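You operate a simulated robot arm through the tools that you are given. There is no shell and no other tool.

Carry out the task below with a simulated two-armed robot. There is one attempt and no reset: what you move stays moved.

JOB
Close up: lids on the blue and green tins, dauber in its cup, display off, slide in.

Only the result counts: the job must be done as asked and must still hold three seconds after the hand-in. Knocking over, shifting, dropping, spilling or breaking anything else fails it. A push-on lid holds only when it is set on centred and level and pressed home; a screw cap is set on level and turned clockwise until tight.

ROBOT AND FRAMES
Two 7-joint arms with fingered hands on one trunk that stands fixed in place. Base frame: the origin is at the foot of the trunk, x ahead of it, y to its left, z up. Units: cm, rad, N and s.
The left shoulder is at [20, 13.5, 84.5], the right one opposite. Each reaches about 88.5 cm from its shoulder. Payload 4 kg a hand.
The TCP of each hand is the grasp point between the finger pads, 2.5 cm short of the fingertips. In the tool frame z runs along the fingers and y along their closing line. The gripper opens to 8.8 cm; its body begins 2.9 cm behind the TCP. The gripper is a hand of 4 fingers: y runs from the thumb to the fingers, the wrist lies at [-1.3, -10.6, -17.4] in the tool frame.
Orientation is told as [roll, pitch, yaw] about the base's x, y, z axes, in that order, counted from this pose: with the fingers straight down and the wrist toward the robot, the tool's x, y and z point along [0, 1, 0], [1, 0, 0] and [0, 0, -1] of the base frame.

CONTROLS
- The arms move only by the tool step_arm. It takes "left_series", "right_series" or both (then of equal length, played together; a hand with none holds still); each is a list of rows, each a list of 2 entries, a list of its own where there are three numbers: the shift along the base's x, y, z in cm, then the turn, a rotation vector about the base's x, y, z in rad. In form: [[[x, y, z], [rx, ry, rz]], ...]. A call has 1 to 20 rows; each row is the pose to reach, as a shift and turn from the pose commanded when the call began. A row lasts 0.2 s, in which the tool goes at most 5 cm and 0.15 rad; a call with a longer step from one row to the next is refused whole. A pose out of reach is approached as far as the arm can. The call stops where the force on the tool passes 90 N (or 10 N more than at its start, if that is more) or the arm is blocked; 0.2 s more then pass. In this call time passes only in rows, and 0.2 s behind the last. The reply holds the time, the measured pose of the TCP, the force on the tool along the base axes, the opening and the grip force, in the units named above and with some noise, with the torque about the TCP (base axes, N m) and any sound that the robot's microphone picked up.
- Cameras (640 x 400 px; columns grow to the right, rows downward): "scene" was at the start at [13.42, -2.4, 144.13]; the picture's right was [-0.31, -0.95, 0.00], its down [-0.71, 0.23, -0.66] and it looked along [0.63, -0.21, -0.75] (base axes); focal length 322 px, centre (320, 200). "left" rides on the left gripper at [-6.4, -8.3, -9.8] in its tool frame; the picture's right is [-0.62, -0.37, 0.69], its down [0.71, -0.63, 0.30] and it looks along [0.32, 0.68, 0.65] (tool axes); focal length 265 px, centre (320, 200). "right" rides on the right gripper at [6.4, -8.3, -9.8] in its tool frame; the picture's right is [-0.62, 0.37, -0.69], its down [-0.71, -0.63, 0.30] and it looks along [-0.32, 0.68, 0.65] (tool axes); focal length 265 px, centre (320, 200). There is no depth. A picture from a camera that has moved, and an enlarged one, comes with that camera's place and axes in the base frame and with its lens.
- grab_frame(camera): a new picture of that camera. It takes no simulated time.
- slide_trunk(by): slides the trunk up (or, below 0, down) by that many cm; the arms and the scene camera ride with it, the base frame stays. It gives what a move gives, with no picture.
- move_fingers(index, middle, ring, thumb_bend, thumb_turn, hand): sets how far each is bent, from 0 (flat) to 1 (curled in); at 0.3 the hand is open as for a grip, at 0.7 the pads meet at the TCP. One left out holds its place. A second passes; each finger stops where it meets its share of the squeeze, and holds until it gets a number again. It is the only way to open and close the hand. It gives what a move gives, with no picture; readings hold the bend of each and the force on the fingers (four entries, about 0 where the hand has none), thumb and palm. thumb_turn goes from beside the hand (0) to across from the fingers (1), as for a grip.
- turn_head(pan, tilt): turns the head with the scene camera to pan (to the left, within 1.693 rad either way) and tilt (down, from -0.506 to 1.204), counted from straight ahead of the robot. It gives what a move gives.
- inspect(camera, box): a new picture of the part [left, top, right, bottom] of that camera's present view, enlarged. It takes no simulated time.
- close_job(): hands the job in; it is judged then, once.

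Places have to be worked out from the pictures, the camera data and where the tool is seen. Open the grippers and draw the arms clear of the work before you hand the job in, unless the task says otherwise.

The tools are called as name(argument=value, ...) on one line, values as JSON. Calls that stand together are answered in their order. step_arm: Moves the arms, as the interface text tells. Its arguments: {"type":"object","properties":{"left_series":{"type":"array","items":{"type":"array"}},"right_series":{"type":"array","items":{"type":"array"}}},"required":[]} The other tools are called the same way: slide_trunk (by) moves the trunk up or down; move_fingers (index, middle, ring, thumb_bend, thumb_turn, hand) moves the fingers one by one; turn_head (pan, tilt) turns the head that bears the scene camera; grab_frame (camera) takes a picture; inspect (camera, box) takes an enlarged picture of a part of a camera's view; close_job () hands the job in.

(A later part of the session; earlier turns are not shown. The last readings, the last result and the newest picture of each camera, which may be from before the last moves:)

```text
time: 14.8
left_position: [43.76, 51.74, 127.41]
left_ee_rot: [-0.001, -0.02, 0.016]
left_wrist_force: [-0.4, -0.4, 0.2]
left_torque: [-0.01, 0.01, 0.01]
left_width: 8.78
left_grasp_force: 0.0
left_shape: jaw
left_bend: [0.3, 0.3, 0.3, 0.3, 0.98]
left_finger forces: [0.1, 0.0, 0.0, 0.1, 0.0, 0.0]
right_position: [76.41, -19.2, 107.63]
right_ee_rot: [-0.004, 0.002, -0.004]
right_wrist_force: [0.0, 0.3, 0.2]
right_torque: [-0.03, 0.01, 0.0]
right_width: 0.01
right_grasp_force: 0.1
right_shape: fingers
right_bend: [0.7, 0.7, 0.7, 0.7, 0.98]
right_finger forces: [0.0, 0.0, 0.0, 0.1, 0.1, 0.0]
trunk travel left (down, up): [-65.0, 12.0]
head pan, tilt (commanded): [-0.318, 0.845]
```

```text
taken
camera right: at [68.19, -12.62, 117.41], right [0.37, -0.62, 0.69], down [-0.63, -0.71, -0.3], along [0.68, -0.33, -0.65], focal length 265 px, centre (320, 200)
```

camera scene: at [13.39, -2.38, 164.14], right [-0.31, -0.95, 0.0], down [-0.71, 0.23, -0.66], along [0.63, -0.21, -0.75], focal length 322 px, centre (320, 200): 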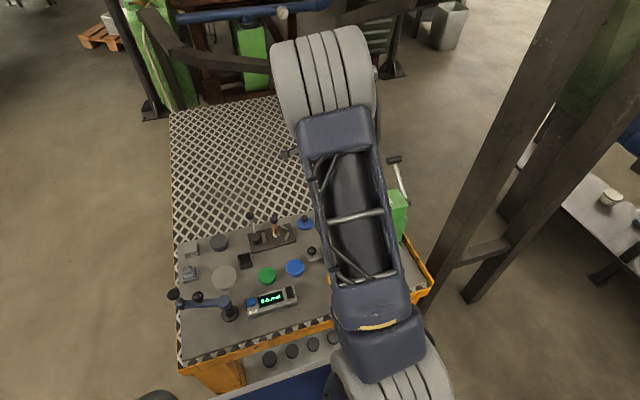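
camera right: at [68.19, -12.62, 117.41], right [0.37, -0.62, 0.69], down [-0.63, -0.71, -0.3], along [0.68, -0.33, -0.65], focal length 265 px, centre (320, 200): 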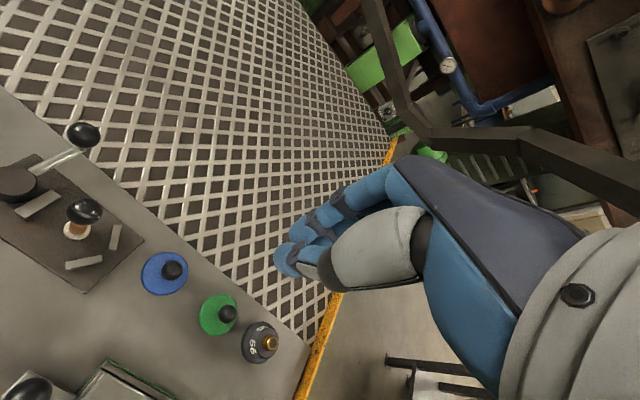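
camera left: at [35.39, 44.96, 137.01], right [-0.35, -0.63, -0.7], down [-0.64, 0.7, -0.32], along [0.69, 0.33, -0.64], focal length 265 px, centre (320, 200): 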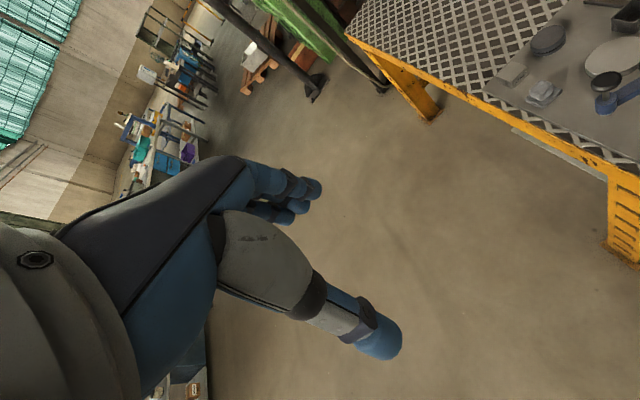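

The arm now reaches straight ahead with the elbow up, a good posture. I bring the closed hand back over the blue tin, left of the slide knob, with the fingertips leaning a little toward the knob.

step_arm(right_series=[[[-2, 2, -1], [-0.05, 0, 0]], [[-4, 4, -2], [-0.1, 0, 0]], [[-6, 6, -4], [-0.15, 0, 0]], [[-8, 8, -6], [-0.2, 0, 0]], [[-10, 9.5, -8], [-0.2, 0, 0]], [[-12, 11, -10], [-0.2, 0, 0]], [[-13.4, 12, -12], [-0.2, 0, 0]]])

grab_frame(camera="scene")

grab_frame(camera="right")

```text
time: 16.4
left_position: [43.88, 51.74, 127.38]
left_ee_rot: [-0.002, -0.018, 0.015]
left_wrist_force: [0.2, 0.6, 0.6]
left_torque: [0.03, 0.03, -0.01]
left_width: 8.79
left_grasp_force: 0.0
left_shape: jaw
left_bend: [0.3, 0.3, 0.3, 0.3, 0.98]
left_finger forces: [0.0, 0.0, 0.0, 0.0, 0.0, 0.0]
right_position: [62.9, -7.03, 95.73]
right_ee_rot: [-0.203, 0.002, -0.004]
right_wrist_force: [0.3, -0.4, 0.0]
right_torque: [0.01, -0.01, -0.01]
right_width: 0.0
right_grasp_force: 0.0
right_shape: fingers
right_bend: [0.7, 0.7, 0.7, 0.7, 0.98]
right_finger forces: [0.1, 0.1, 0.0, 0.1, 0.0, 0.0]
trunk travel left (down, up): [-65.0, 12.0]
head pan, tilt (commanded): [-0.318, 0.845]
```

```text
taken
camera scene: at [13.43, -2.41, 164.14], right [-0.31, -0.95, 0.0], down [-0.71, 0.23, -0.66], along [0.63, -0.21, -0.75], focal length 322 px, centre (320, 200)
```

scene: 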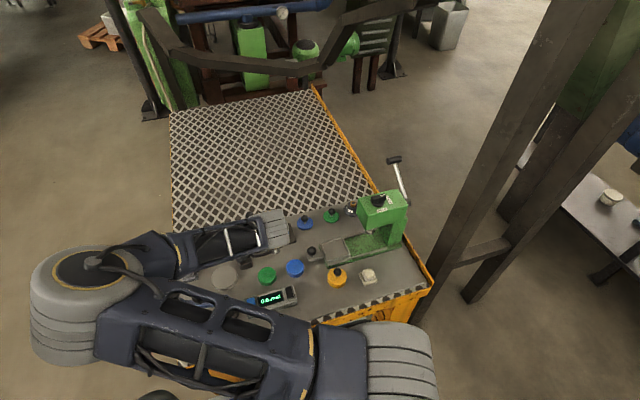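

```text
taken
camera right: at [54.7, 1.39, 104.01], right [0.37, -0.47, 0.8], down [-0.63, -0.76, -0.15], along [0.68, -0.45, -0.58], focal length 265 px, centre (320, 200)
```

right: 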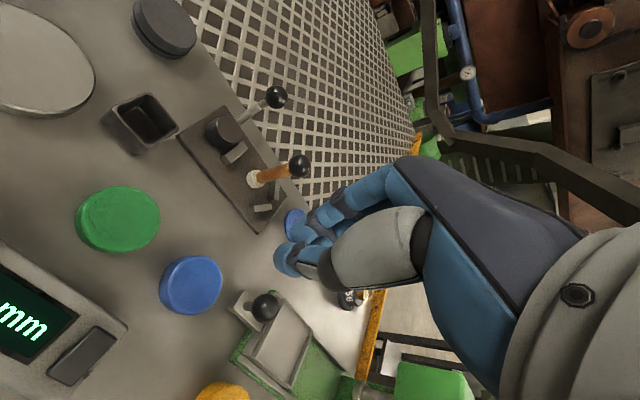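

No flip occurred, and the scene view of the bench is free. I lower the closed hand to the slide knob's height, clear to its left.

step_arm(right_series=[[[0, 0.5, -4], [0, 0, 0]], [[0, 0.5, -8], [0, 0, 0]], [[0, 0.5, -12.2], [0, 0, 0]]])

inspect(camera="scene", box=[220, 190, 420, 315])

grab_frame(camera="right")

```text
time: 17.2
left_position: [43.9, 51.7, 127.48]
left_ee_rot: [-0.002, -0.017, 0.016]
left_wrist_force: [-0.6, 0.0, -0.4]
left_torque: [0.02, -0.01, -0.01]
left_width: 8.78
left_grasp_force: 0.0
left_shape: jaw
left_bend: [0.3, 0.3, 0.3, 0.3, 0.98]
left_finger forces: [0.1, 0.1, 0.0, 0.0, 0.1, 0.1]
right_position: [63.13, -7.36, 83.24]
right_ee_rot: [-0.2, 0.002, -0.03]
right_wrist_force: [0.1, 0.1, 0.5]
right_torque: [-0.01, -0.02, 0.0]
right_width: 0.0
right_grasp_force: 0.1
right_shape: fingers
right_bend: [0.7, 0.7, 0.7, 0.7, 0.98]
right_finger forces: [0.1, 0.0, 0.0, 0.1, 0.1, 0.1]
trunk travel left (down, up): [-65.0, 12.0]
head pan, tilt (commanded): [-0.318, 0.845]
```

```text
3.20 times, centred on (320, 252) of scene
camera zoom: at [13.42, -2.4, 164.14], right [-0.31, -0.95, 0.0], down [-0.71, 0.23, -0.66], along [0.63, -0.21, -0.75], focal length 1030 px, centre (320, 32)
```

zoom: 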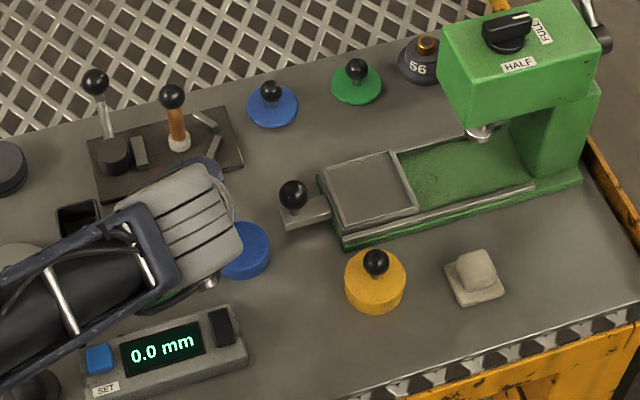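

```text
taken
camera right: at [55.18, 1.16, 91.66], right [0.36, -0.48, 0.8], down [-0.65, -0.74, -0.15], along [0.67, -0.47, -0.58], focal length 265 px, centre (320, 200)
```

right: 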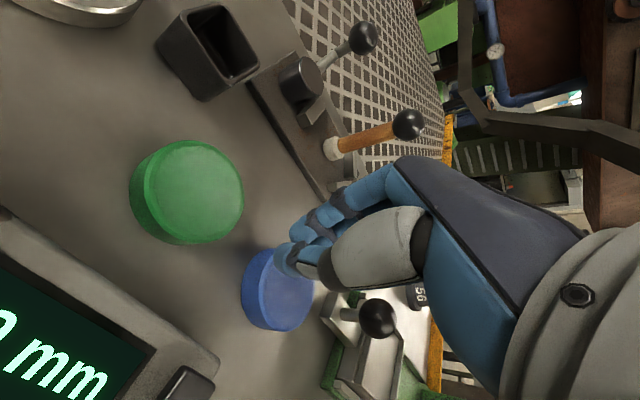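

The hand is at knob height with clear space all around. I move it toward the knob (-y) in slow steps until contact.

step_arm(right_series=[[[0.6, -1, 0], [0, 0, 0]], [[0.6, -2, 0], [0, 0, 0]], [[0.6, -3, 0], [0, 0, 0]], [[0.6, -4, 0], [0, 0, 0]], [[0.6, -5, 0], [0, 0, 0]]])

inspect(camera="scene", box=[220, 190, 420, 315])

grab_frame(camera="right")

```text
time: 18.4
left_position: [43.7, 51.7, 127.43]
left_ee_rot: [0.0, -0.019, 0.015]
left_wrist_force: [0.0, -1.1, -0.3]
left_torque: [-0.01, -0.04, 0.01]
left_width: 8.78
left_grasp_force: 0.2
left_shape: jaw
left_bend: [0.3, 0.3, 0.3, 0.3, 0.98]
left_finger forces: [0.1, 0.0, 0.0, 0.1, 0.0, 0.1]
right_position: [63.63, -11.5, 83.53]
right_ee_rot: [-0.202, 0.002, -0.003]
right_wrist_force: [-0.2, -0.1, 1.1]
right_torque: [0.03, -0.03, -0.02]
right_width: 0.01
right_grasp_force: 0.1
right_shape: fingers
right_bend: [0.7, 0.7, 0.7, 0.7, 0.98]
right_finger forces: [0.0, 0.0, 0.0, 0.1, 0.1, 0.1]
trunk travel left (down, up): [-65.0, 12.0]
head pan, tilt (commanded): [-0.318, 0.845]
```

```text
3.20 times, centred on (320, 252) of scene
camera zoom: at [13.42, -2.38, 164.13], right [-0.31, -0.95, 0.0], down [-0.71, 0.23, -0.66], along [0.63, -0.21, -0.75], focal length 1030 px, centre (320, 32)
```

zoom: 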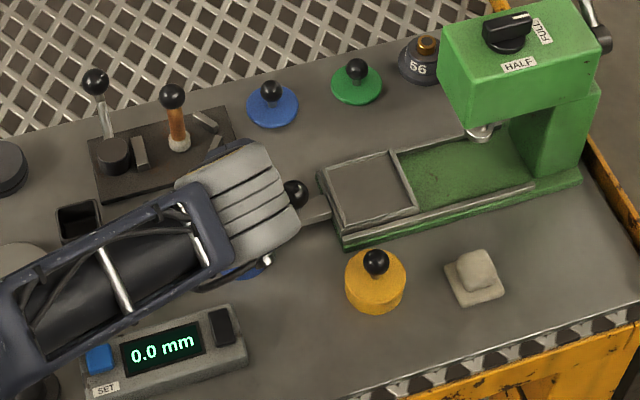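

```text
taken
camera right: at [55.39, -3.18, 91.85], right [0.37, -0.47, 0.8], down [-0.63, -0.76, -0.15], along [0.68, -0.45, -0.58], focal length 265 px, centre (320, 200)
```

right: 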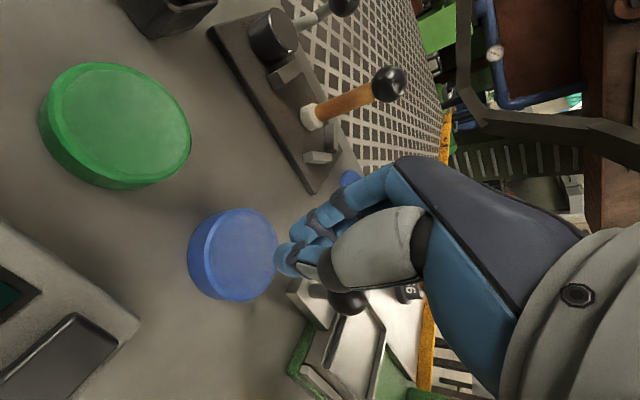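

The fingers are close to the knob with no contact force yet. I continue pushing in slow steps.

step_arm(right_series=[[[0, -0.7, 0], [0, 0, 0]], [[0, -1.4, 0], [0, 0, 0]], [[0, -2.1, 0], [0, 0, 0]], [[0, -2.8, 0], [0, 0, 0]], [[0, -3.5, 0], [0, 0, 0]], [[0, -4.2, 0], [0, 0, 0]]])

inspect(camera="scene", box=[220, 190, 420, 315])

grab_frame(camera="right")

```text
time: 19.8
left_position: [43.85, 51.6, 127.47]
left_ee_rot: [-0.002, -0.018, 0.016]
left_wrist_force: [0.8, -0.8, -0.6]
left_torque: [0.03, -0.03, 0.02]
left_width: 8.73
left_grasp_force: 0.0
left_shape: jaw
left_bend: [0.3, 0.3, 0.3, 0.3, 0.98]
left_finger forces: [0.0, 0.0, 0.0, 0.1, 0.0, 0.0]
right_position: [63.63, -15.71, 83.41]
right_ee_rot: [-0.202, 0.004, -0.004]
right_wrist_force: [0.0, -0.1, -1.4]
right_torque: [0.01, -0.01, 0.0]
right_width: 0.0
right_grasp_force: 0.5
right_shape: fingers
right_bend: [0.7, 0.7, 0.7, 0.7, 0.98]
right_finger forces: [0.0, 0.0, 0.5, 0.0, 0.0, 0.0]
trunk travel left (down, up): [-65.0, 12.0]
head pan, tilt (commanded): [-0.318, 0.845]
```

```text
3.20 times, centred on (320, 252) of scene
camera zoom: at [13.42, -2.38, 164.13], right [-0.31, -0.95, 0.0], down [-0.71, 0.23, -0.66], along [0.63, -0.21, -0.75], focal length 1030 px, centre (320, 32)
```

zoom: 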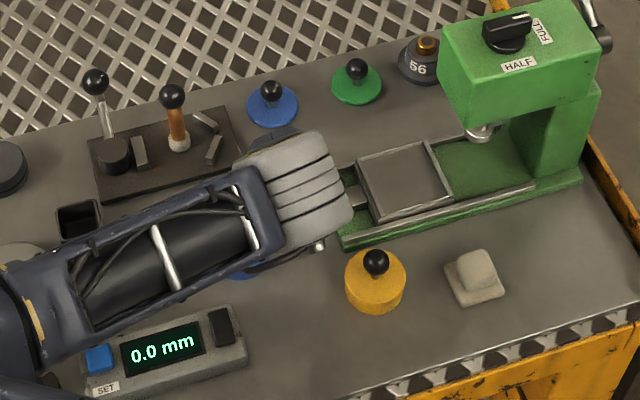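

```text
taken
camera right: at [55.41, -7.32, 91.77], right [0.37, -0.47, 0.8], down [-0.63, -0.76, -0.15], along [0.68, -0.45, -0.58], focal length 265 px, centre (320, 200)
```

right: 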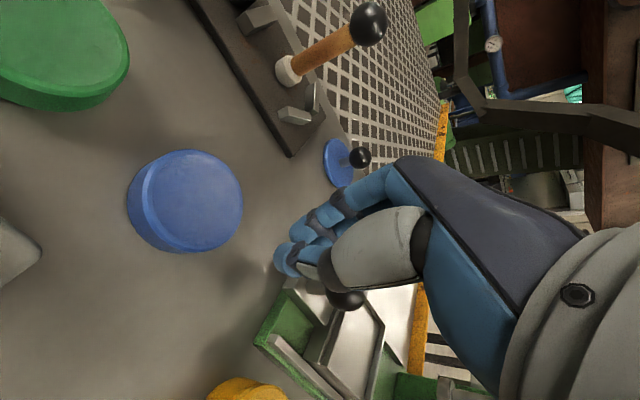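

The slide tray has moved right with the push and resistance is small. I continue in slow steps, watching the clearance to the yellow tin's knob.

step_arm(right_series=[[[0, -0.7, 0], [0, 0, 0]], [[0, -1.4, 0], [0, 0, 0]], [[0, -2.1, 0], [0, 0, 0]], [[0, -2.8, 0], [0, 0, 0]], [[0, -3.5, 0], [0, 0, 0]], [[0, -4.2, 0], [0, 0, 0]]])

inspect(camera="scene", box=[220, 190, 420, 315])

grab_frame(camera="right")

```text
time: 21.2
left_position: [43.88, 51.68, 127.45]
left_ee_rot: [-0.002, -0.019, 0.016]
left_wrist_force: [0.5, -0.4, 0.6]
left_torque: [0.01, -0.02, 0.02]
left_width: 8.77
left_grasp_force: 0.0
left_shape: jaw
left_bend: [0.3, 0.3, 0.3, 0.3, 0.98]
left_finger forces: [0.0, 0.1, 0.0, 0.0, 0.0, 0.0]
right_position: [63.54, -19.91, 83.45]
right_ee_rot: [-0.206, 0.002, -0.004]
right_wrist_force: [0.6, 0.8, -0.1]
right_torque: [-0.02, 0.0, -0.01]
right_width: 0.02
right_grasp_force: 0.3
right_shape: fingers
right_bend: [0.7, 0.7, 0.7, 0.7, 0.98]
right_finger forces: [0.0, 0.1, 0.5, 0.0, 0.1, 0.0]
trunk travel left (down, up): [-65.0, 12.0]
head pan, tilt (commanded): [-0.318, 0.845]
```

```text
3.20 times, centred on (320, 252) of scene
camera zoom: at [13.42, -2.38, 164.13], right [-0.31, -0.95, 0.0], down [-0.71, 0.23, -0.66], along [0.63, -0.21, -0.75], focal length 1030 px, centre (320, 32)
```

zoom: 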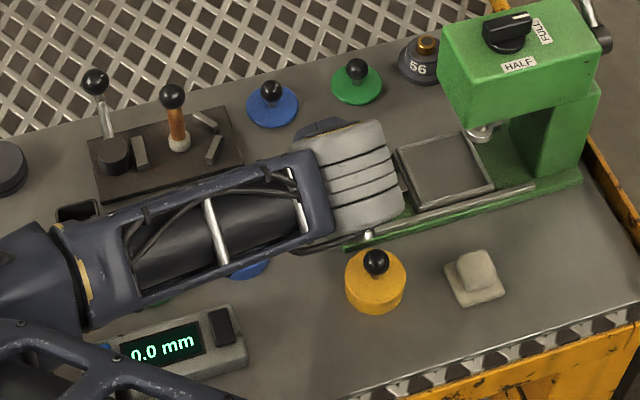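

```text
taken
camera right: at [55.3, -11.45, 91.7], right [0.37, -0.47, 0.8], down [-0.63, -0.76, -0.15], along [0.68, -0.45, -0.58], focal length 265 px, centre (320, 200)
```

right: 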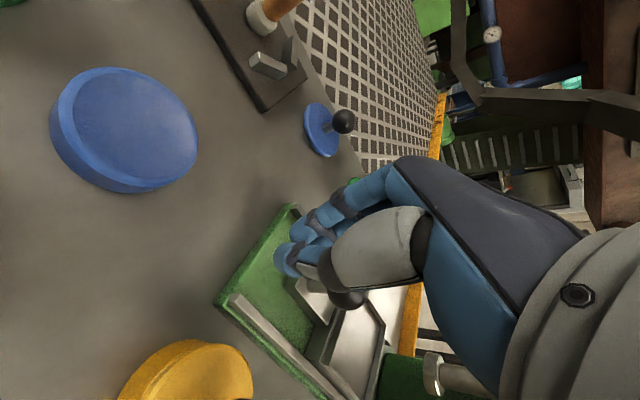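

The tray is now about halfway under the press and all is clear. I keep pushing toward the end stop.

step_arm(right_series=[[[0, -0.7, 0], [0, 0, 0]], [[0, -1.4, 0], [0, 0, 0]], [[0, -2.1, 0], [0, 0, 0]], [[0, -2.8, 0], [0, 0, 0]], [[0, -3.5, 0], [0, 0, 0]], [[0, -4.2, 0], [0, 0, 0]]])

inspect(camera="scene", box=[260, 170, 420, 290])

grab_frame(camera="right")

```text
time: 22.6
left_position: [43.85, 51.91, 127.47]
left_ee_rot: [-0.002, -0.019, 0.017]
left_wrist_force: [-0.2, 0.4, -0.1]
left_torque: [0.02, 0.02, -0.02]
left_width: 8.76
left_grasp_force: 0.1
left_shape: jaw
left_bend: [0.3, 0.3, 0.3, 0.3, 0.98]
left_finger forces: [0.1, 0.0, 0.1, 0.1, 0.0, 0.1]
right_position: [63.92, -23.57, 83.18]
right_ee_rot: [-0.192, 0.002, 0.01]
right_wrist_force: [1.0, 36.9, -3.1]
right_torque: [0.47, -0.01, 0.16]
right_width: 0.0
right_grasp_force: 18.4
right_shape: fingers
right_bend: [0.7, 0.7, 0.71, 0.7, 0.98]
right_finger forces: [0.1, 0.0, 37.1, 0.0, 0.1, 0.1]
trunk travel left (down, up): [-65.0, 12.0]
head pan, tilt (commanded): [-0.318, 0.845]
```

```text
3.33 times, centred on (340, 230) of scene
camera zoom: at [13.43, -2.23, 164.13], right [-0.31, -0.95, 0.0], down [-0.71, 0.23, -0.66], along [0.63, -0.21, -0.75], focal length 1073 px, centre (253, 100)
```

zoom: 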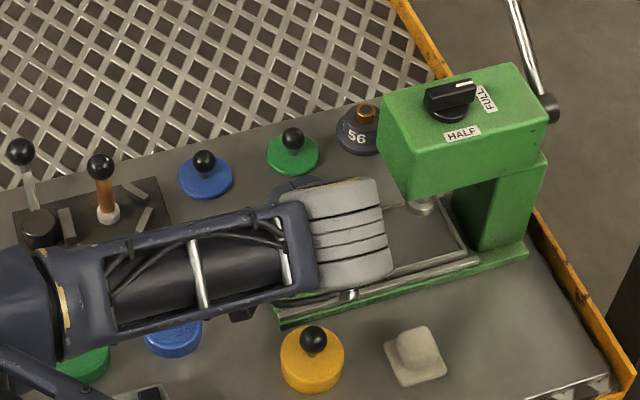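

```text
taken
camera right: at [55.47, -15.4, 91.72], right [0.37, -0.47, 0.8], down [-0.62, -0.77, -0.16], along [0.69, -0.44, -0.58], focal length 265 px, centre (320, 200)
```

right: 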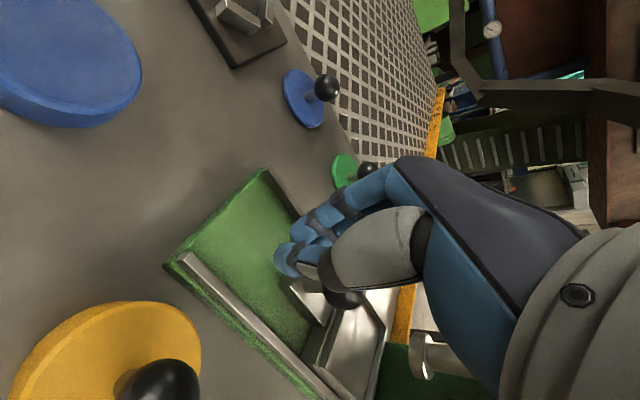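

The push met a firm stop at about 37 N with the tray under the ram. I press slightly more to confirm it is fully home.

step_arm(right_series=[[[0, -0.2, 0], [0, 0, 0]], [[0, -0.4, 0], [0, 0, 0]]])

inspect(camera="scene", box=[340, 200, 410, 260])

```text
time: 23.2
left_position: [43.75, 51.8, 127.32]
left_ee_rot: [-0.002, -0.018, 0.016]
left_wrist_force: [0.3, 0.2, 0.8]
left_torque: [0.02, -0.01, 0.0]
left_width: 8.75
left_grasp_force: 0.0
left_shape: jaw
left_bend: [0.3, 0.3, 0.3, 0.3, 0.98]
left_finger forces: [0.0, 0.0, 0.0, 0.0, 0.0, 0.0]
right_position: [63.89, -23.8, 83.34]
right_ee_rot: [-0.188, 0.002, 0.015]
right_wrist_force: [-1.0, 55.4, -3.4]
right_torque: [0.71, 0.05, 0.25]
right_width: 0.01
right_grasp_force: 27.0
right_shape: fingers
right_bend: [0.7, 0.7, 0.71, 0.7, 0.98]
right_finger forces: [0.0, 0.0, 53.0, 0.1, 0.1, 0.0]
trunk travel left (down, up): [-65.0, 12.0]
head pan, tilt (commanded): [-0.318, 0.845]
```

```text
6.67 times, centred on (375, 230) of scene
camera zoom: at [13.43, -2.2, 164.13], right [-0.31, -0.95, 0.0], down [-0.71, 0.23, -0.66], along [0.63, -0.21, -0.75], focal length 2146 px, centre (-47, 0)
```

zoom: 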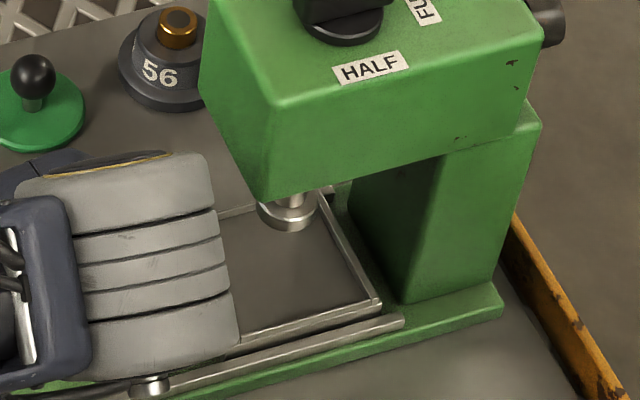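

At 55 N nothing moves further, so the slide is fully in. I back off to the left and lift clear.

step_arm(right_series=[[[0, 1.5, 0], [0, 0, 0]], [[0, 3, 0.5], [0, 0, 0]], [[0, 4, 4], [0, 0, 0]], [[0, 5, 8], [0.05, 0, 0]], [[0, 6, 12], [0.1, 0, 0]], [[0, 6, 16], [0.15, 0, 0]], [[0, 6, 18], [0.19, 0, 0]]])

inspect(camera="scene", box=[220, 170, 420, 310])

grab_frame(camera="right")

```text
time: 24.8
left_position: [43.84, 51.73, 127.45]
left_ee_rot: [-0.002, -0.016, 0.015]
left_wrist_force: [-0.1, 0.0, 0.9]
left_torque: [0.0, 0.0, -0.01]
left_width: 8.76
left_grasp_force: 0.0
left_shape: jaw
left_bend: [0.3, 0.3, 0.3, 0.3, 0.98]
left_finger forces: [0.1, 0.0, 0.1, 0.0, 0.0, 0.0]
right_position: [63.83, -18.58, 101.28]
right_ee_rot: [-0.012, 0.003, -0.003]
right_wrist_force: [-0.3, -0.1, 0.0]
right_torque: [0.0, -0.03, 0.0]
right_width: 0.01
right_grasp_force: 0.1
right_shape: fingers
right_bend: [0.7, 0.7, 0.7, 0.7, 0.98]
right_finger forces: [0.0, 0.1, 0.0, 0.0, 0.0, 0.0]
trunk travel left (down, up): [-65.0, 12.0]
head pan, tilt (commanded): [-0.318, 0.845]
```

```text
2.86 times, centred on (320, 240) of scene
camera zoom: at [13.44, -2.37, 164.13], right [-0.31, -0.95, 0.0], down [-0.71, 0.23, -0.66], along [0.63, -0.21, -0.75], focal length 920 px, centre (320, 86)
```

zoom: 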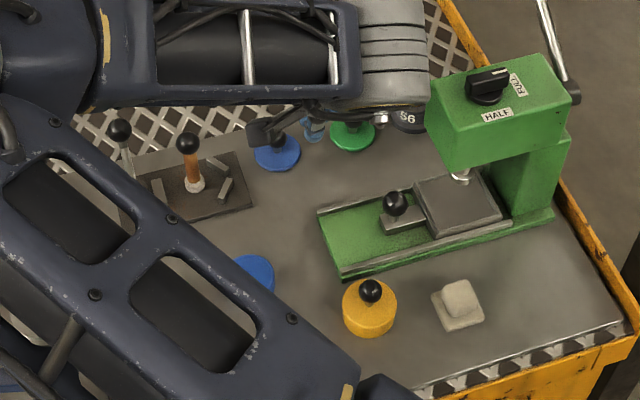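

```text
taken
camera right: at [55.66, -11.88, 111.15], right [0.37, -0.61, 0.7], down [-0.63, -0.72, -0.29], along [0.68, -0.33, -0.65], focal length 265 px, centre (320, 200)
```

right: 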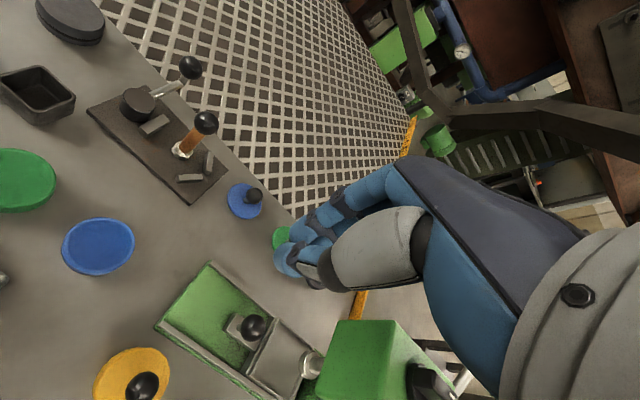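

The slide is home with its knob clear of the tins. Next the blue lid: I open the right hand partway and bring it above the lid knob at [78.7,-18.5].

move_fingers(hand="right", index=0.42, middle=0.42, ring=0.42, thumb_bend=0.42)

step_arm(right_series=[[[3.7, 0, -1.5], [0.012, 0, 0]], [[7.4, 0.1, -3], [0.012, 0, 0]], [[11.1, 0.1, -5], [0.012, 0, 0]], [[14.8, 0.1, -7], [0.012, 0, 0]], [[14.8, 0.1, -10], [0.012, 0, 0]]])

grab_frame(camera="right")

grab_frame(camera="scene")

```text
time: 25.8
left_position: [43.8, 51.74, 127.5]
left_ee_rot: [-0.003, -0.018, 0.015]
left_wrist_force: [0.2, 0.4, 0.3]
left_torque: [0.03, -0.02, 0.01]
left_width: 8.79
left_grasp_force: 0.1
left_shape: jaw
left_bend: [0.3, 0.3, 0.3, 0.3, 0.98]
left_finger forces: [0.0, 0.0, 0.1, 0.0, 0.1, 0.0]
right_position: [63.9, -18.52, 101.32]
right_ee_rot: [-0.014, 0.003, -0.001]
right_wrist_force: [0.2, 0.1, -0.7]
right_torque: [0.0, -0.01, 0.0]
right_width: 5.87
right_grasp_force: 0.0
right_shape: fingers
right_bend: [0.42, 0.42, 0.42, 0.42, 0.98]
right_finger forces: [0.1, 0.0, 0.1, 0.0, 0.0, 0.1]
trunk travel left (down, up): [-65.0, 12.0]
head pan, tilt (commanded): [-0.318, 0.845]
```

```text
time: 27.0
left_position: [43.92, 51.67, 127.63]
left_ee_rot: [-0.002, -0.02, 0.016]
left_wrist_force: [-0.2, -0.8, -0.8]
left_torque: [0.01, -0.01, 0.01]
left_width: 8.79
left_grasp_force: 0.1
left_shape: jaw
left_bend: [0.3, 0.3, 0.3, 0.3, 0.98]
left_finger forces: [0.0, 0.1, 0.0, 0.1, 0.1, 0.1]
right_position: [78.48, -18.5, 91.27]
right_ee_rot: [-0.001, 0.003, -0.004]
right_wrist_force: [-0.5, 0.3, -0.3]
right_torque: [-0.02, 0.02, 0.02]
right_width: 5.9
right_grasp_force: 0.1
right_shape: fingers
right_bend: [0.42, 0.42, 0.42, 0.42, 0.98]
right_finger forces: [0.0, 0.0, 0.1, 0.1, 0.0, 0.1]
trunk travel left (down, up): [-65.0, 12.0]
head pan, tilt (commanded): [-0.318, 0.845]
```

```text
taken
camera right: at [70.18, -11.91, 101.01], right [0.37, -0.62, 0.69], down [-0.63, -0.71, -0.3], along [0.68, -0.33, -0.66], focal length 265 px, centre (320, 200)
```

right: 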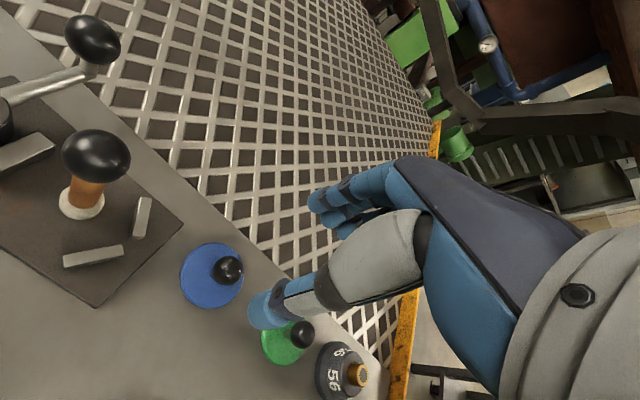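

```text
taken
camera scene: at [13.4, -2.38, 164.14], right [-0.31, -0.95, 0.0], down [-0.71, 0.23, -0.66], along [0.63, -0.21, -0.75], focal length 322 px, centre (320, 200)
```

scene: 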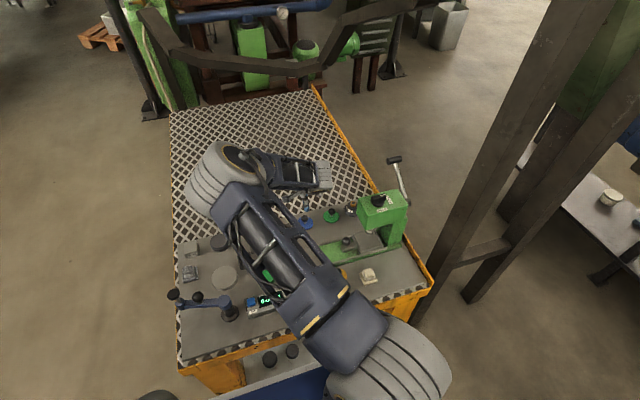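

The hand camera agrees with my computed lid-knob position to a pixel. I descend straight over the knob, stopping with the fingertips about 1 cm above the lid disc.

step_arm(right_series=[[[0.1, 0, -3], [0, 0, 0]], [[0.2, 0, -6], [0, 0, 0]], [[0.2, 0, -8.5], [0, 0, 0]], [[0.2, 0, -10], [0, 0, 0]], [[0.2, 0, -10.8], [0, 0, 0]]])

grab_frame(camera="right")

inspect(camera="right", box=[200, 150, 400, 350])

inspect(camera="scene", box=[260, 180, 360, 250])

```text
time: 28.2
left_position: [43.73, 51.68, 127.42]
left_ee_rot: [-0.002, -0.02, 0.017]
left_wrist_force: [-0.3, 0.5, -1.0]
left_torque: [0.0, -0.03, 0.0]
left_width: 8.79
left_grasp_force: 0.2
left_shape: jaw
left_bend: [0.3, 0.3, 0.3, 0.3, 0.98]
left_finger forces: [0.0, 0.0, 0.0, 0.1, 0.0, 0.0]
right_position: [78.55, -18.33, 80.54]
right_ee_rot: [0.001, 0.003, -0.004]
right_wrist_force: [0.5, -0.1, -0.2]
right_torque: [0.0, 0.03, 0.0]
right_width: 5.88
right_grasp_force: 0.1
right_shape: fingers
right_bend: [0.42, 0.42, 0.42, 0.42, 0.98]
right_finger forces: [0.1, 0.0, 0.1, 0.1, 0.0, 0.0]
trunk travel left (down, up): [-65.0, 12.0]
head pan, tilt (commanded): [-0.318, 0.845]
```

```text
taken
camera right: at [70.23, -11.78, 90.39], right [0.37, -0.62, 0.69], down [-0.63, -0.71, -0.3], along [0.68, -0.33, -0.66], focal length 265 px, centre (320, 200)
```

right: 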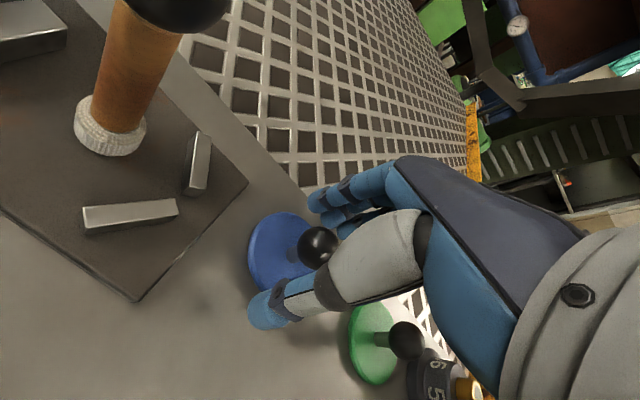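

```text
2.00 times, centred on (300, 250) of right
camera zoom: at [70.23, -11.78, 90.39], right [0.37, -0.62, 0.69], down [-0.63, -0.71, -0.3], along [0.68, -0.33, -0.66], focal length 531 px, centre (360, 100)
```

zoom: 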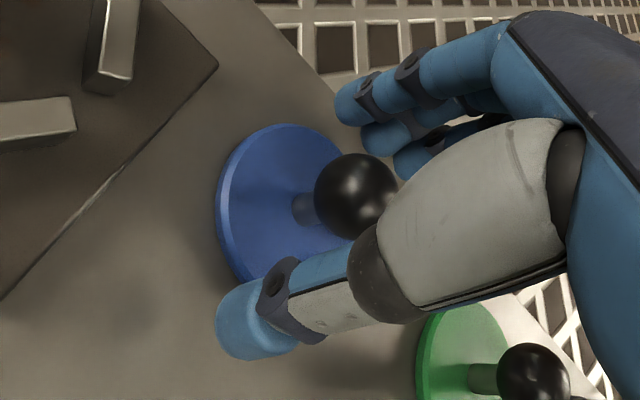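

```text
5.71 times, centred on (310, 215) of scene
camera zoom: at [13.42, -2.39, 164.13], right [-0.31, -0.95, 0.0], down [-0.71, 0.23, -0.66], along [0.63, -0.21, -0.75], focal length 1839 px, centre (377, 114)
```

zoom: 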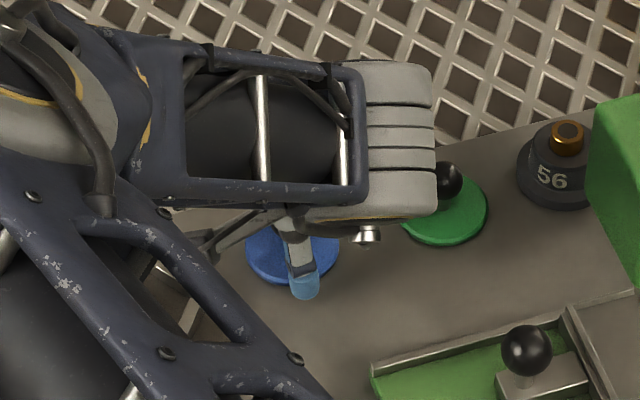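

The knob sits between thumb and fingers as planned. I lower another 0.4 cm and then close gently on the knob.

step_arm(right_series=[[[0.1, -0.15, -0.4], [0, 0, 0]]])

move_fingers(hand="right", index=0.62, middle=0.62, ring=0.62, thumb_bend=0.62)

inspect(camera="right", box=[200, 150, 400, 350])

inspect(camera="scene", box=[260, 180, 360, 250])

```text
time: 28.6
left_position: [43.9, 51.67, 127.44]
left_ee_rot: [0.0, -0.017, 0.016]
left_wrist_force: [0.5, -0.8, -0.6]
left_torque: [-0.03, 0.0, -0.01]
left_width: 8.79
left_grasp_force: 0.1
left_shape: jaw
left_bend: [0.3, 0.3, 0.3, 0.3, 0.98]
left_finger forces: [0.0, 0.0, 0.0, 0.0, 0.0, 0.1]
right_position: [78.56, -18.6, 80.11]
right_ee_rot: [0.0, 0.003, -0.002]
right_wrist_force: [0.0, -1.4, -0.2]
right_torque: [-0.01, 0.01, 0.03]
right_width: 5.86
right_grasp_force: 0.1
right_shape: fingers
right_bend: [0.42, 0.42, 0.42, 0.42, 0.98]
right_finger forces: [0.1, 0.1, 0.0, 0.1, 0.1, 0.0]
trunk travel left (down, up): [-65.0, 12.0]
head pan, tilt (commanded): [-0.318, 0.845]
```

```text
time: 29.6
left_position: [43.8, 51.64, 127.61]
left_ee_rot: [-0.002, -0.018, 0.016]
left_wrist_force: [-1.1, 0.0, 0.8]
left_torque: [0.01, -0.01, -0.03]
left_width: 8.77
left_grasp_force: 0.1
left_shape: jaw
left_bend: [0.3, 0.3, 0.3, 0.3, 0.98]
left_finger forces: [0.0, 0.1, 0.1, 0.1, 0.1, 0.1]
right_position: [78.55, -18.54, 80.38]
right_ee_rot: [-0.002, -0.001, -0.002]
right_wrist_force: [2.6, -1.7, 12.0]
right_torque: [-0.04, -0.18, 0.0]
right_width: 2.45
right_grasp_force: 10.1
right_shape: fingers
right_bend: [0.59, 0.58, 0.62, 0.58, 0.97]
right_finger forces: [4.5, 8.5, 0.0, 0.0, 7.0, 0.0]
trunk travel left (down, up): [-65.0, 12.0]
head pan, tilt (commanded): [-0.318, 0.845]
```

```text
2.00 times, centred on (300, 250) of right
camera zoom: at [70.35, -11.97, 90.16], right [0.37, -0.62, 0.69], down [-0.63, -0.71, -0.3], along [0.68, -0.33, -0.65], focal length 531 px, centre (360, 100)
```

zoom: 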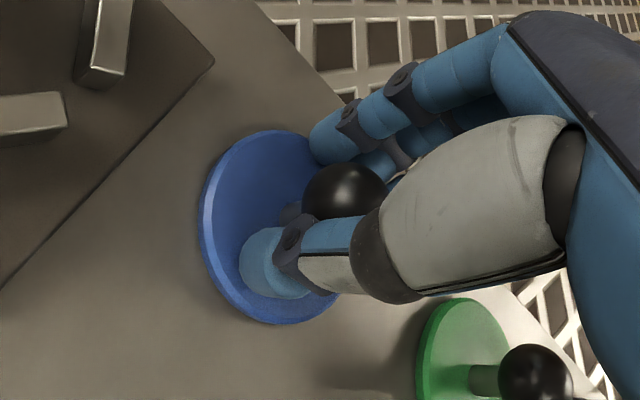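

```text
5.71 times, centred on (310, 215) of scene
camera zoom: at [13.39, -2.39, 164.15], right [-0.31, -0.95, 0.0], down [-0.71, 0.23, -0.66], along [0.63, -0.21, -0.75], focal length 1839 px, centre (377, 114)
```

zoom: 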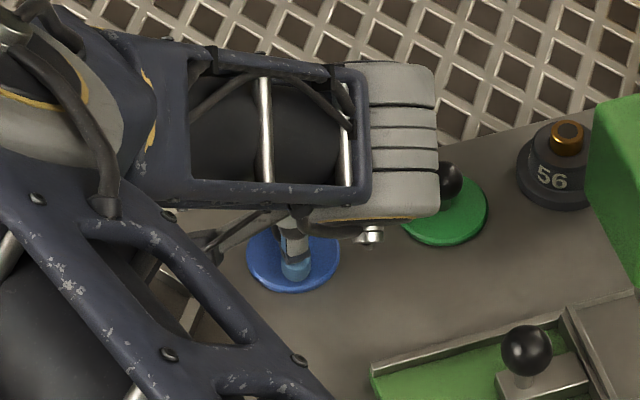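

The knob is held by index, middle and thumb, but 12 N upward shows the fingertips rest on the lid disc. I raise 0.5 cm and then tighten the grip.

step_arm(right_series=[[[0, 0, 0.25], [0, 0, 0]], [[0, 0, 0.5], [0, 0, 0]]])

move_fingers(hand="right", index=0.68, middle=0.68, ring=0.6, thumb_bend=0.68)

inspect(camera="right", box=[200, 150, 400, 350])

```text
time: 30.2
left_position: [43.74, 51.63, 127.53]
left_ee_rot: [-0.001, -0.017, 0.015]
left_wrist_force: [-0.3, 1.2, 0.2]
left_torque: [0.01, -0.01, 0.02]
left_width: 8.74
left_grasp_force: 0.0
left_shape: jaw
left_bend: [0.3, 0.3, 0.3, 0.3, 0.98]
left_finger forces: [0.0, 0.1, 0.0, 0.1, 0.1, 0.0]
right_position: [78.59, -18.56, 80.61]
right_ee_rot: [-0.001, 0.006, -0.002]
right_wrist_force: [-0.5, -0.3, 0.0]
right_torque: [0.01, 0.0, 0.01]
right_width: 1.96
right_grasp_force: 3.4
right_shape: fingers
right_bend: [0.62, 0.58, 0.62, 0.59, 0.97]
right_finger forces: [0.1, 2.7, 0.1, 0.0, 3.6, 0.0]
trunk travel left (down, up): [-65.0, 12.0]
head pan, tilt (commanded): [-0.318, 0.845]
```

```text
time: 31.2
left_position: [43.78, 51.66, 127.46]
left_ee_rot: [-0.003, -0.017, 0.014]
left_wrist_force: [-0.2, -0.9, 0.4]
left_torque: [-0.01, 0.01, 0.0]
left_width: 8.78
left_grasp_force: 0.1
left_shape: jaw
left_bend: [0.3, 0.3, 0.3, 0.3, 0.98]
left_finger forces: [0.0, 0.1, 0.1, 0.1, 0.1, 0.1]
right_position: [78.65, -18.44, 80.6]
right_ee_rot: [-0.002, 0.003, -0.001]
right_wrist_force: [-0.8, 0.4, -0.7]
right_torque: [0.01, 0.0, -0.04]
right_width: 0.78
right_grasp_force: 2.4
right_shape: fingers
right_bend: [0.66, 0.68, 0.6, 0.65, 0.97]
right_finger forces: [1.8, 0.0, 0.1, 0.0, 1.8, 0.1]
trunk travel left (down, up): [-65.0, 12.0]
head pan, tilt (commanded): [-0.318, 0.845]
```

```text
2.00 times, centred on (300, 250) of right
camera zoom: at [70.39, -11.95, 90.5], right [0.37, -0.62, 0.69], down [-0.63, -0.71, -0.3], along [0.68, -0.33, -0.66], focal length 531 px, centre (360, 100)
```

zoom: 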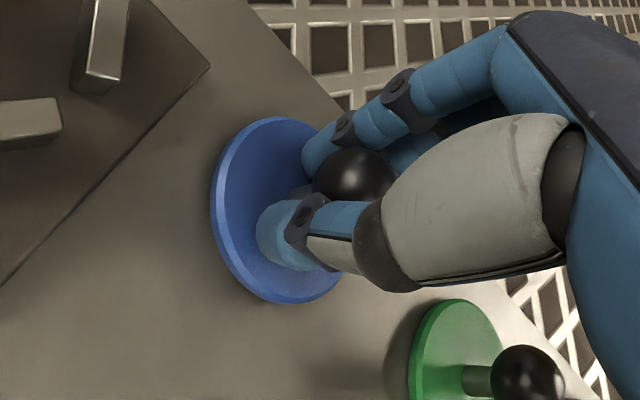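

The fingers have closed beneath the ball around the stem, so the knob is captured from below. I firm up the grip a little and lift 1 cm to test the hold.

move_fingers(hand="right", index=0.72, middle=0.72, ring=0.66, thumb_bend=0.72)

step_arm(right_series=[[[0, 0, 0.5], [0, 0, 0]], [[0, 0, 1], [0, 0, 0]], [[0, 0, 1.5], [0, 0, 0]]])

inspect(camera="right", box=[200, 150, 400, 350])

inspect(camera="scene", box=[260, 180, 360, 250])

```text
time: 32.2
left_position: [43.86, 51.69, 127.44]
left_ee_rot: [-0.004, -0.016, 0.016]
left_wrist_force: [0.0, -0.2, 0.9]
left_torque: [-0.01, -0.02, -0.02]
left_width: 8.78
left_grasp_force: 0.0
left_shape: jaw
left_bend: [0.3, 0.3, 0.3, 0.3, 0.98]
left_finger forces: [0.1, 0.1, 0.0, 0.0, 0.0, 0.0]
right_position: [78.59, -18.59, 80.74]
right_ee_rot: [0.0, 0.003, -0.001]
right_wrist_force: [0.1, 1.1, -0.4]
right_torque: [0.01, -0.01, 0.01]
right_width: 0.44
right_grasp_force: 5.9
right_shape: fingers
right_bend: [0.71, 0.71, 0.66, 0.67, 0.97]
right_finger forces: [4.4, 1.2, 0.0, 0.1, 5.7, 0.1]
trunk travel left (down, up): [-65.0, 12.0]
head pan, tilt (commanded): [-0.318, 0.845]
```

```text
time: 33.0
left_position: [43.77, 51.69, 127.35]
left_ee_rot: [-0.003, -0.019, 0.016]
left_wrist_force: [-0.1, 0.9, 0.6]
left_torque: [-0.04, 0.03, 0.01]
left_width: 8.81
left_grasp_force: 0.1
left_shape: jaw
left_bend: [0.3, 0.3, 0.3, 0.3, 0.98]
left_finger forces: [0.0, 0.0, 0.1, 0.0, 0.0, 0.0]
right_position: [78.52, -18.71, 82.25]
right_ee_rot: [0.0, 0.003, -0.002]
right_wrist_force: [0.0, 0.7, -0.8]
right_torque: [0.01, 0.0, 0.01]
right_width: 0.46
right_grasp_force: 6.1
right_shape: fingers
right_bend: [0.71, 0.71, 0.66, 0.67, 0.97]
right_finger forces: [4.5, 1.2, 0.0, 0.0, 5.8, 0.0]
trunk travel left (down, up): [-65.0, 12.0]
head pan, tilt (commanded): [-0.318, 0.845]
```

```text
2.00 times, centred on (300, 250) of right
camera zoom: at [70.33, -12.09, 91.91], right [0.37, -0.62, 0.69], down [-0.63, -0.71, -0.3], along [0.68, -0.33, -0.66], focal length 531 px, centre (360, 100)
```

zoom: 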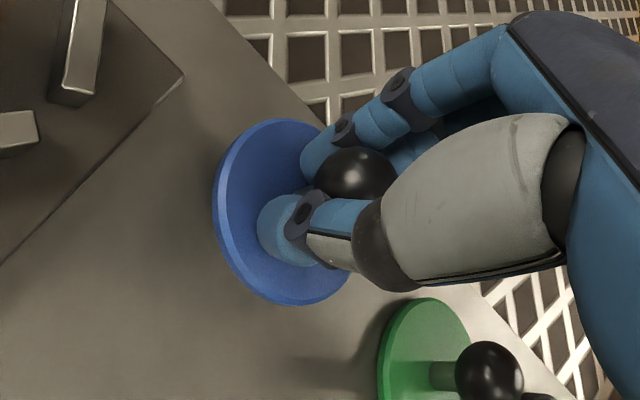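

```text
5.71 times, centred on (310, 215) of scene
camera zoom: at [13.43, -2.39, 164.13], right [-0.31, -0.95, 0.0], down [-0.71, 0.23, -0.66], along [0.63, -0.21, -0.75], focal length 1839 px, centre (377, 114)
```

zoom: 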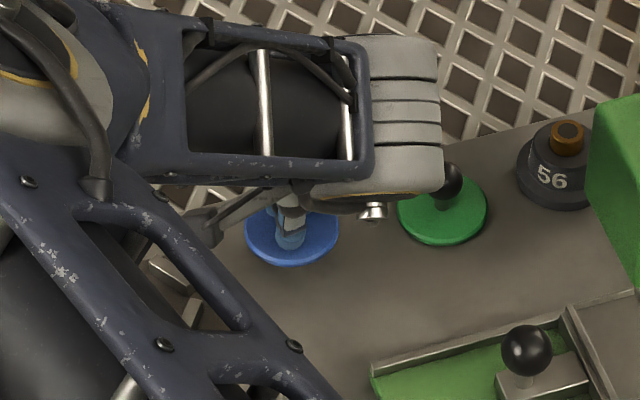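

The lid lifts level with the hand, and the scene view puts its centre within about 0.2 cm of the TCP. I raise it higher and carry it back, then left, to above the blue tin.

step_arm(right_series=[[[0, 0, 2], [0, 0, 0]], [[0, 0, 4], [0, 0, 0]], [[-2, 0, 6], [0, 0, 0]], [[-4.5, 0, 7], [0, 0, 0]], [[-7, 0, 7], [0, 0, 0]], [[-9.5, 1, 7], [0, 0, 0]], [[-12, 2.5, 7], [0, 0, 0]], [[-14, 4.5, 7], [0, 0, 0]], [[-15.5, 6.5, 7], [0, 0, 0]], [[-16.1, 7.9, 7], [0, 0, 0]], [[-16.1, 7.9, 5], [0, 0, 0]]])

grab_frame(camera="right")

grab_frame(camera="scene")

inspect(camera="scene", box=[250, 230, 350, 300])

```text
time: 35.4
left_position: [43.88, 51.75, 127.51]
left_ee_rot: [-0.003, -0.019, 0.017]
left_wrist_force: [0.8, 0.2, 0.0]
left_torque: [0.02, 0.01, 0.0]
left_width: 8.8
left_grasp_force: 0.2
left_shape: jaw
left_bend: [0.3, 0.3, 0.3, 0.3, 0.98]
left_finger forces: [0.0, 0.1, 0.0, 0.0, 0.0, 0.0]
right_position: [62.63, -10.88, 87.08]
right_ee_rot: [-0.002, 0.003, -0.001]
right_wrist_force: [0.5, 0.8, -0.4]
right_torque: [0.03, 0.03, 0.0]
right_width: 0.44
right_grasp_force: 6.4
right_shape: fingers
right_bend: [0.71, 0.71, 0.66, 0.67, 0.97]
right_finger forces: [4.4, 1.2, 0.0, 0.0, 6.1, 0.1]
trunk travel left (down, up): [-65.0, 12.0]
head pan, tilt (commanded): [-0.318, 0.845]
```

```text
taken
camera right: at [54.42, -4.25, 96.92], right [0.37, -0.62, 0.69], down [-0.63, -0.71, -0.3], along [0.68, -0.33, -0.66], focal length 265 px, centre (320, 200)
```

right: 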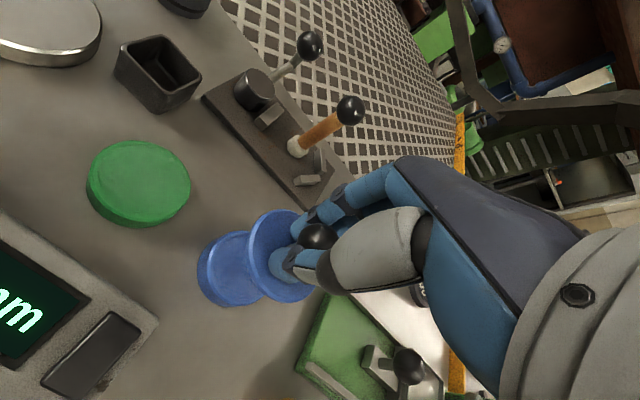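

```text
taken
camera scene: at [13.42, -2.4, 164.14], right [-0.31, -0.95, 0.0], down [-0.71, 0.23, -0.66], along [0.63, -0.21, -0.75], focal length 322 px, centre (320, 200)
```

scene: 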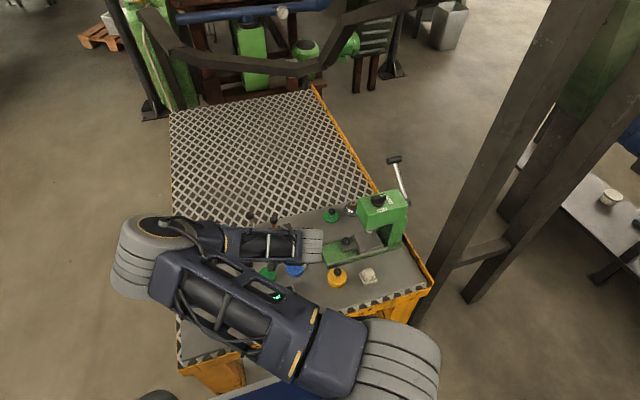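

```text
5.71 times, centred on (300, 265) of scene
camera zoom: at [13.42, -2.4, 164.14], right [-0.31, -0.95, 0.0], down [-0.71, 0.23, -0.66], along [0.63, -0.21, -0.75], focal length 1839 px, centre (434, -171)
```

zoom: 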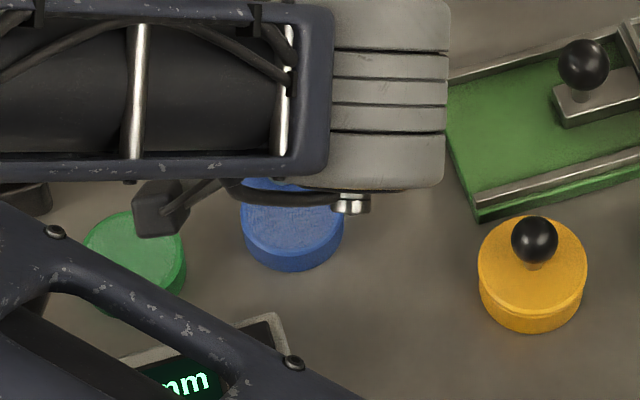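

The lid hangs above the blue tin. I zoom in with the hand camera to check that the lid is level and how it lines up with the tin.

inspect(camera="right", box=[180, 180, 340, 320])

inspect(camera="left", box=[400, 0, 640, 150])

```text
2.86 times, centred on (260, 250) of right
camera zoom: at [54.42, -4.25, 96.92], right [0.37, -0.62, 0.69], down [-0.63, -0.71, -0.3], along [0.68, -0.33, -0.66], focal length 758 px, centre (491, 57)
```

zoom: 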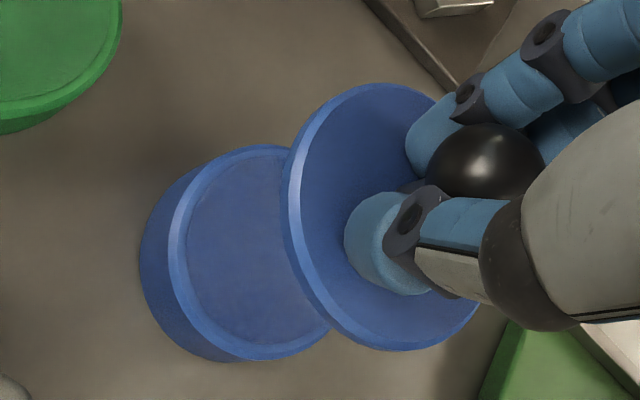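

```text
2.67 times, centred on (520, 75) of left
camera zoom: at [35.38, 44.96, 137.02], right [-0.35, -0.63, -0.7], down [-0.64, 0.7, -0.32], along [0.69, 0.33, -0.64], focal length 708 px, centre (-213, 533)
```

zoom: 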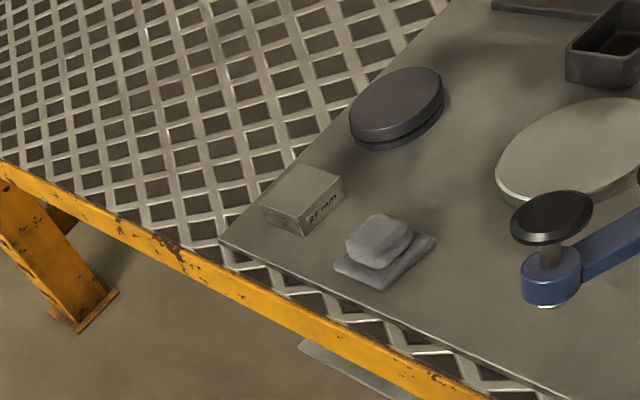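

The projection check shows the lid level and nearly centred on the tin. I lower it to about half a centimetre above the rim and compare edges again.

step_arm(right_series=[[[-0.1, 0.05, -1.5], [0, 0, 0]], [[-0.1, 0.05, -3], [0, 0, 0]], [[-0.1, 0.05, -4], [0, 0, 0]]])

inspect(camera="right", box=[180, 180, 340, 320])

inspect(camera="scene", box=[270, 250, 320, 290])

```text
time: 36.2
left_position: [43.74, 51.65, 127.5]
left_ee_rot: [-0.003, -0.019, 0.016]
left_wrist_force: [0.4, 0.2, 0.3]
left_torque: [0.03, 0.02, 0.02]
left_width: 8.77
left_grasp_force: 0.0
left_shape: jaw
left_bend: [0.3, 0.3, 0.3, 0.3, 0.98]
left_finger forces: [0.1, 0.1, 0.0, 0.0, 0.0, 0.1]
right_position: [62.44, -10.66, 83.04]
right_ee_rot: [0.0, 0.0, -0.004]
right_wrist_force: [0.4, 0.4, 0.4]
right_torque: [0.02, -0.01, -0.01]
right_width: 0.45
right_grasp_force: 5.8
right_shape: fingers
right_bend: [0.71, 0.71, 0.66, 0.67, 0.97]
right_finger forces: [4.4, 1.3, 0.0, 0.1, 6.2, 0.0]
trunk travel left (down, up): [-65.0, 12.0]
head pan, tilt (commanded): [-0.318, 0.845]
```

```text
2.86 times, centred on (260, 250) of right
camera zoom: at [54.18, -4.13, 92.85], right [0.37, -0.62, 0.69], down [-0.63, -0.71, -0.3], along [0.68, -0.33, -0.66], focal length 758 px, centre (491, 57)
```

zoom: 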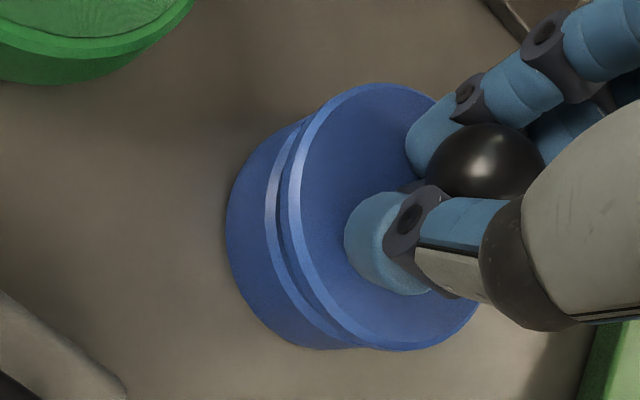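

```text
10.00 times, centred on (295, 270) of scene
camera zoom: at [13.42, -2.39, 164.14], right [-0.31, -0.95, 0.0], down [-0.71, 0.23, -0.66], along [0.63, -0.21, -0.75], focal length 3218 px, centre (570, -500)
```

zoom: 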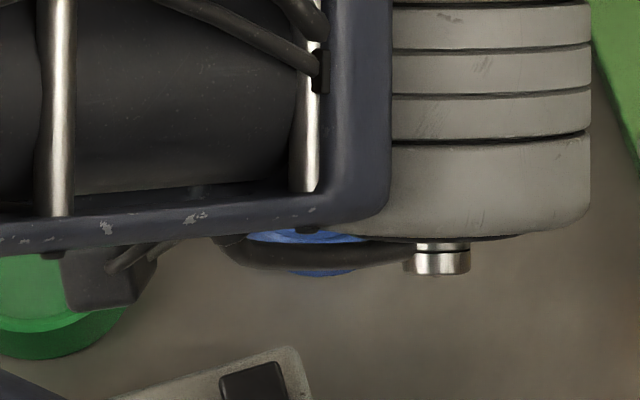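

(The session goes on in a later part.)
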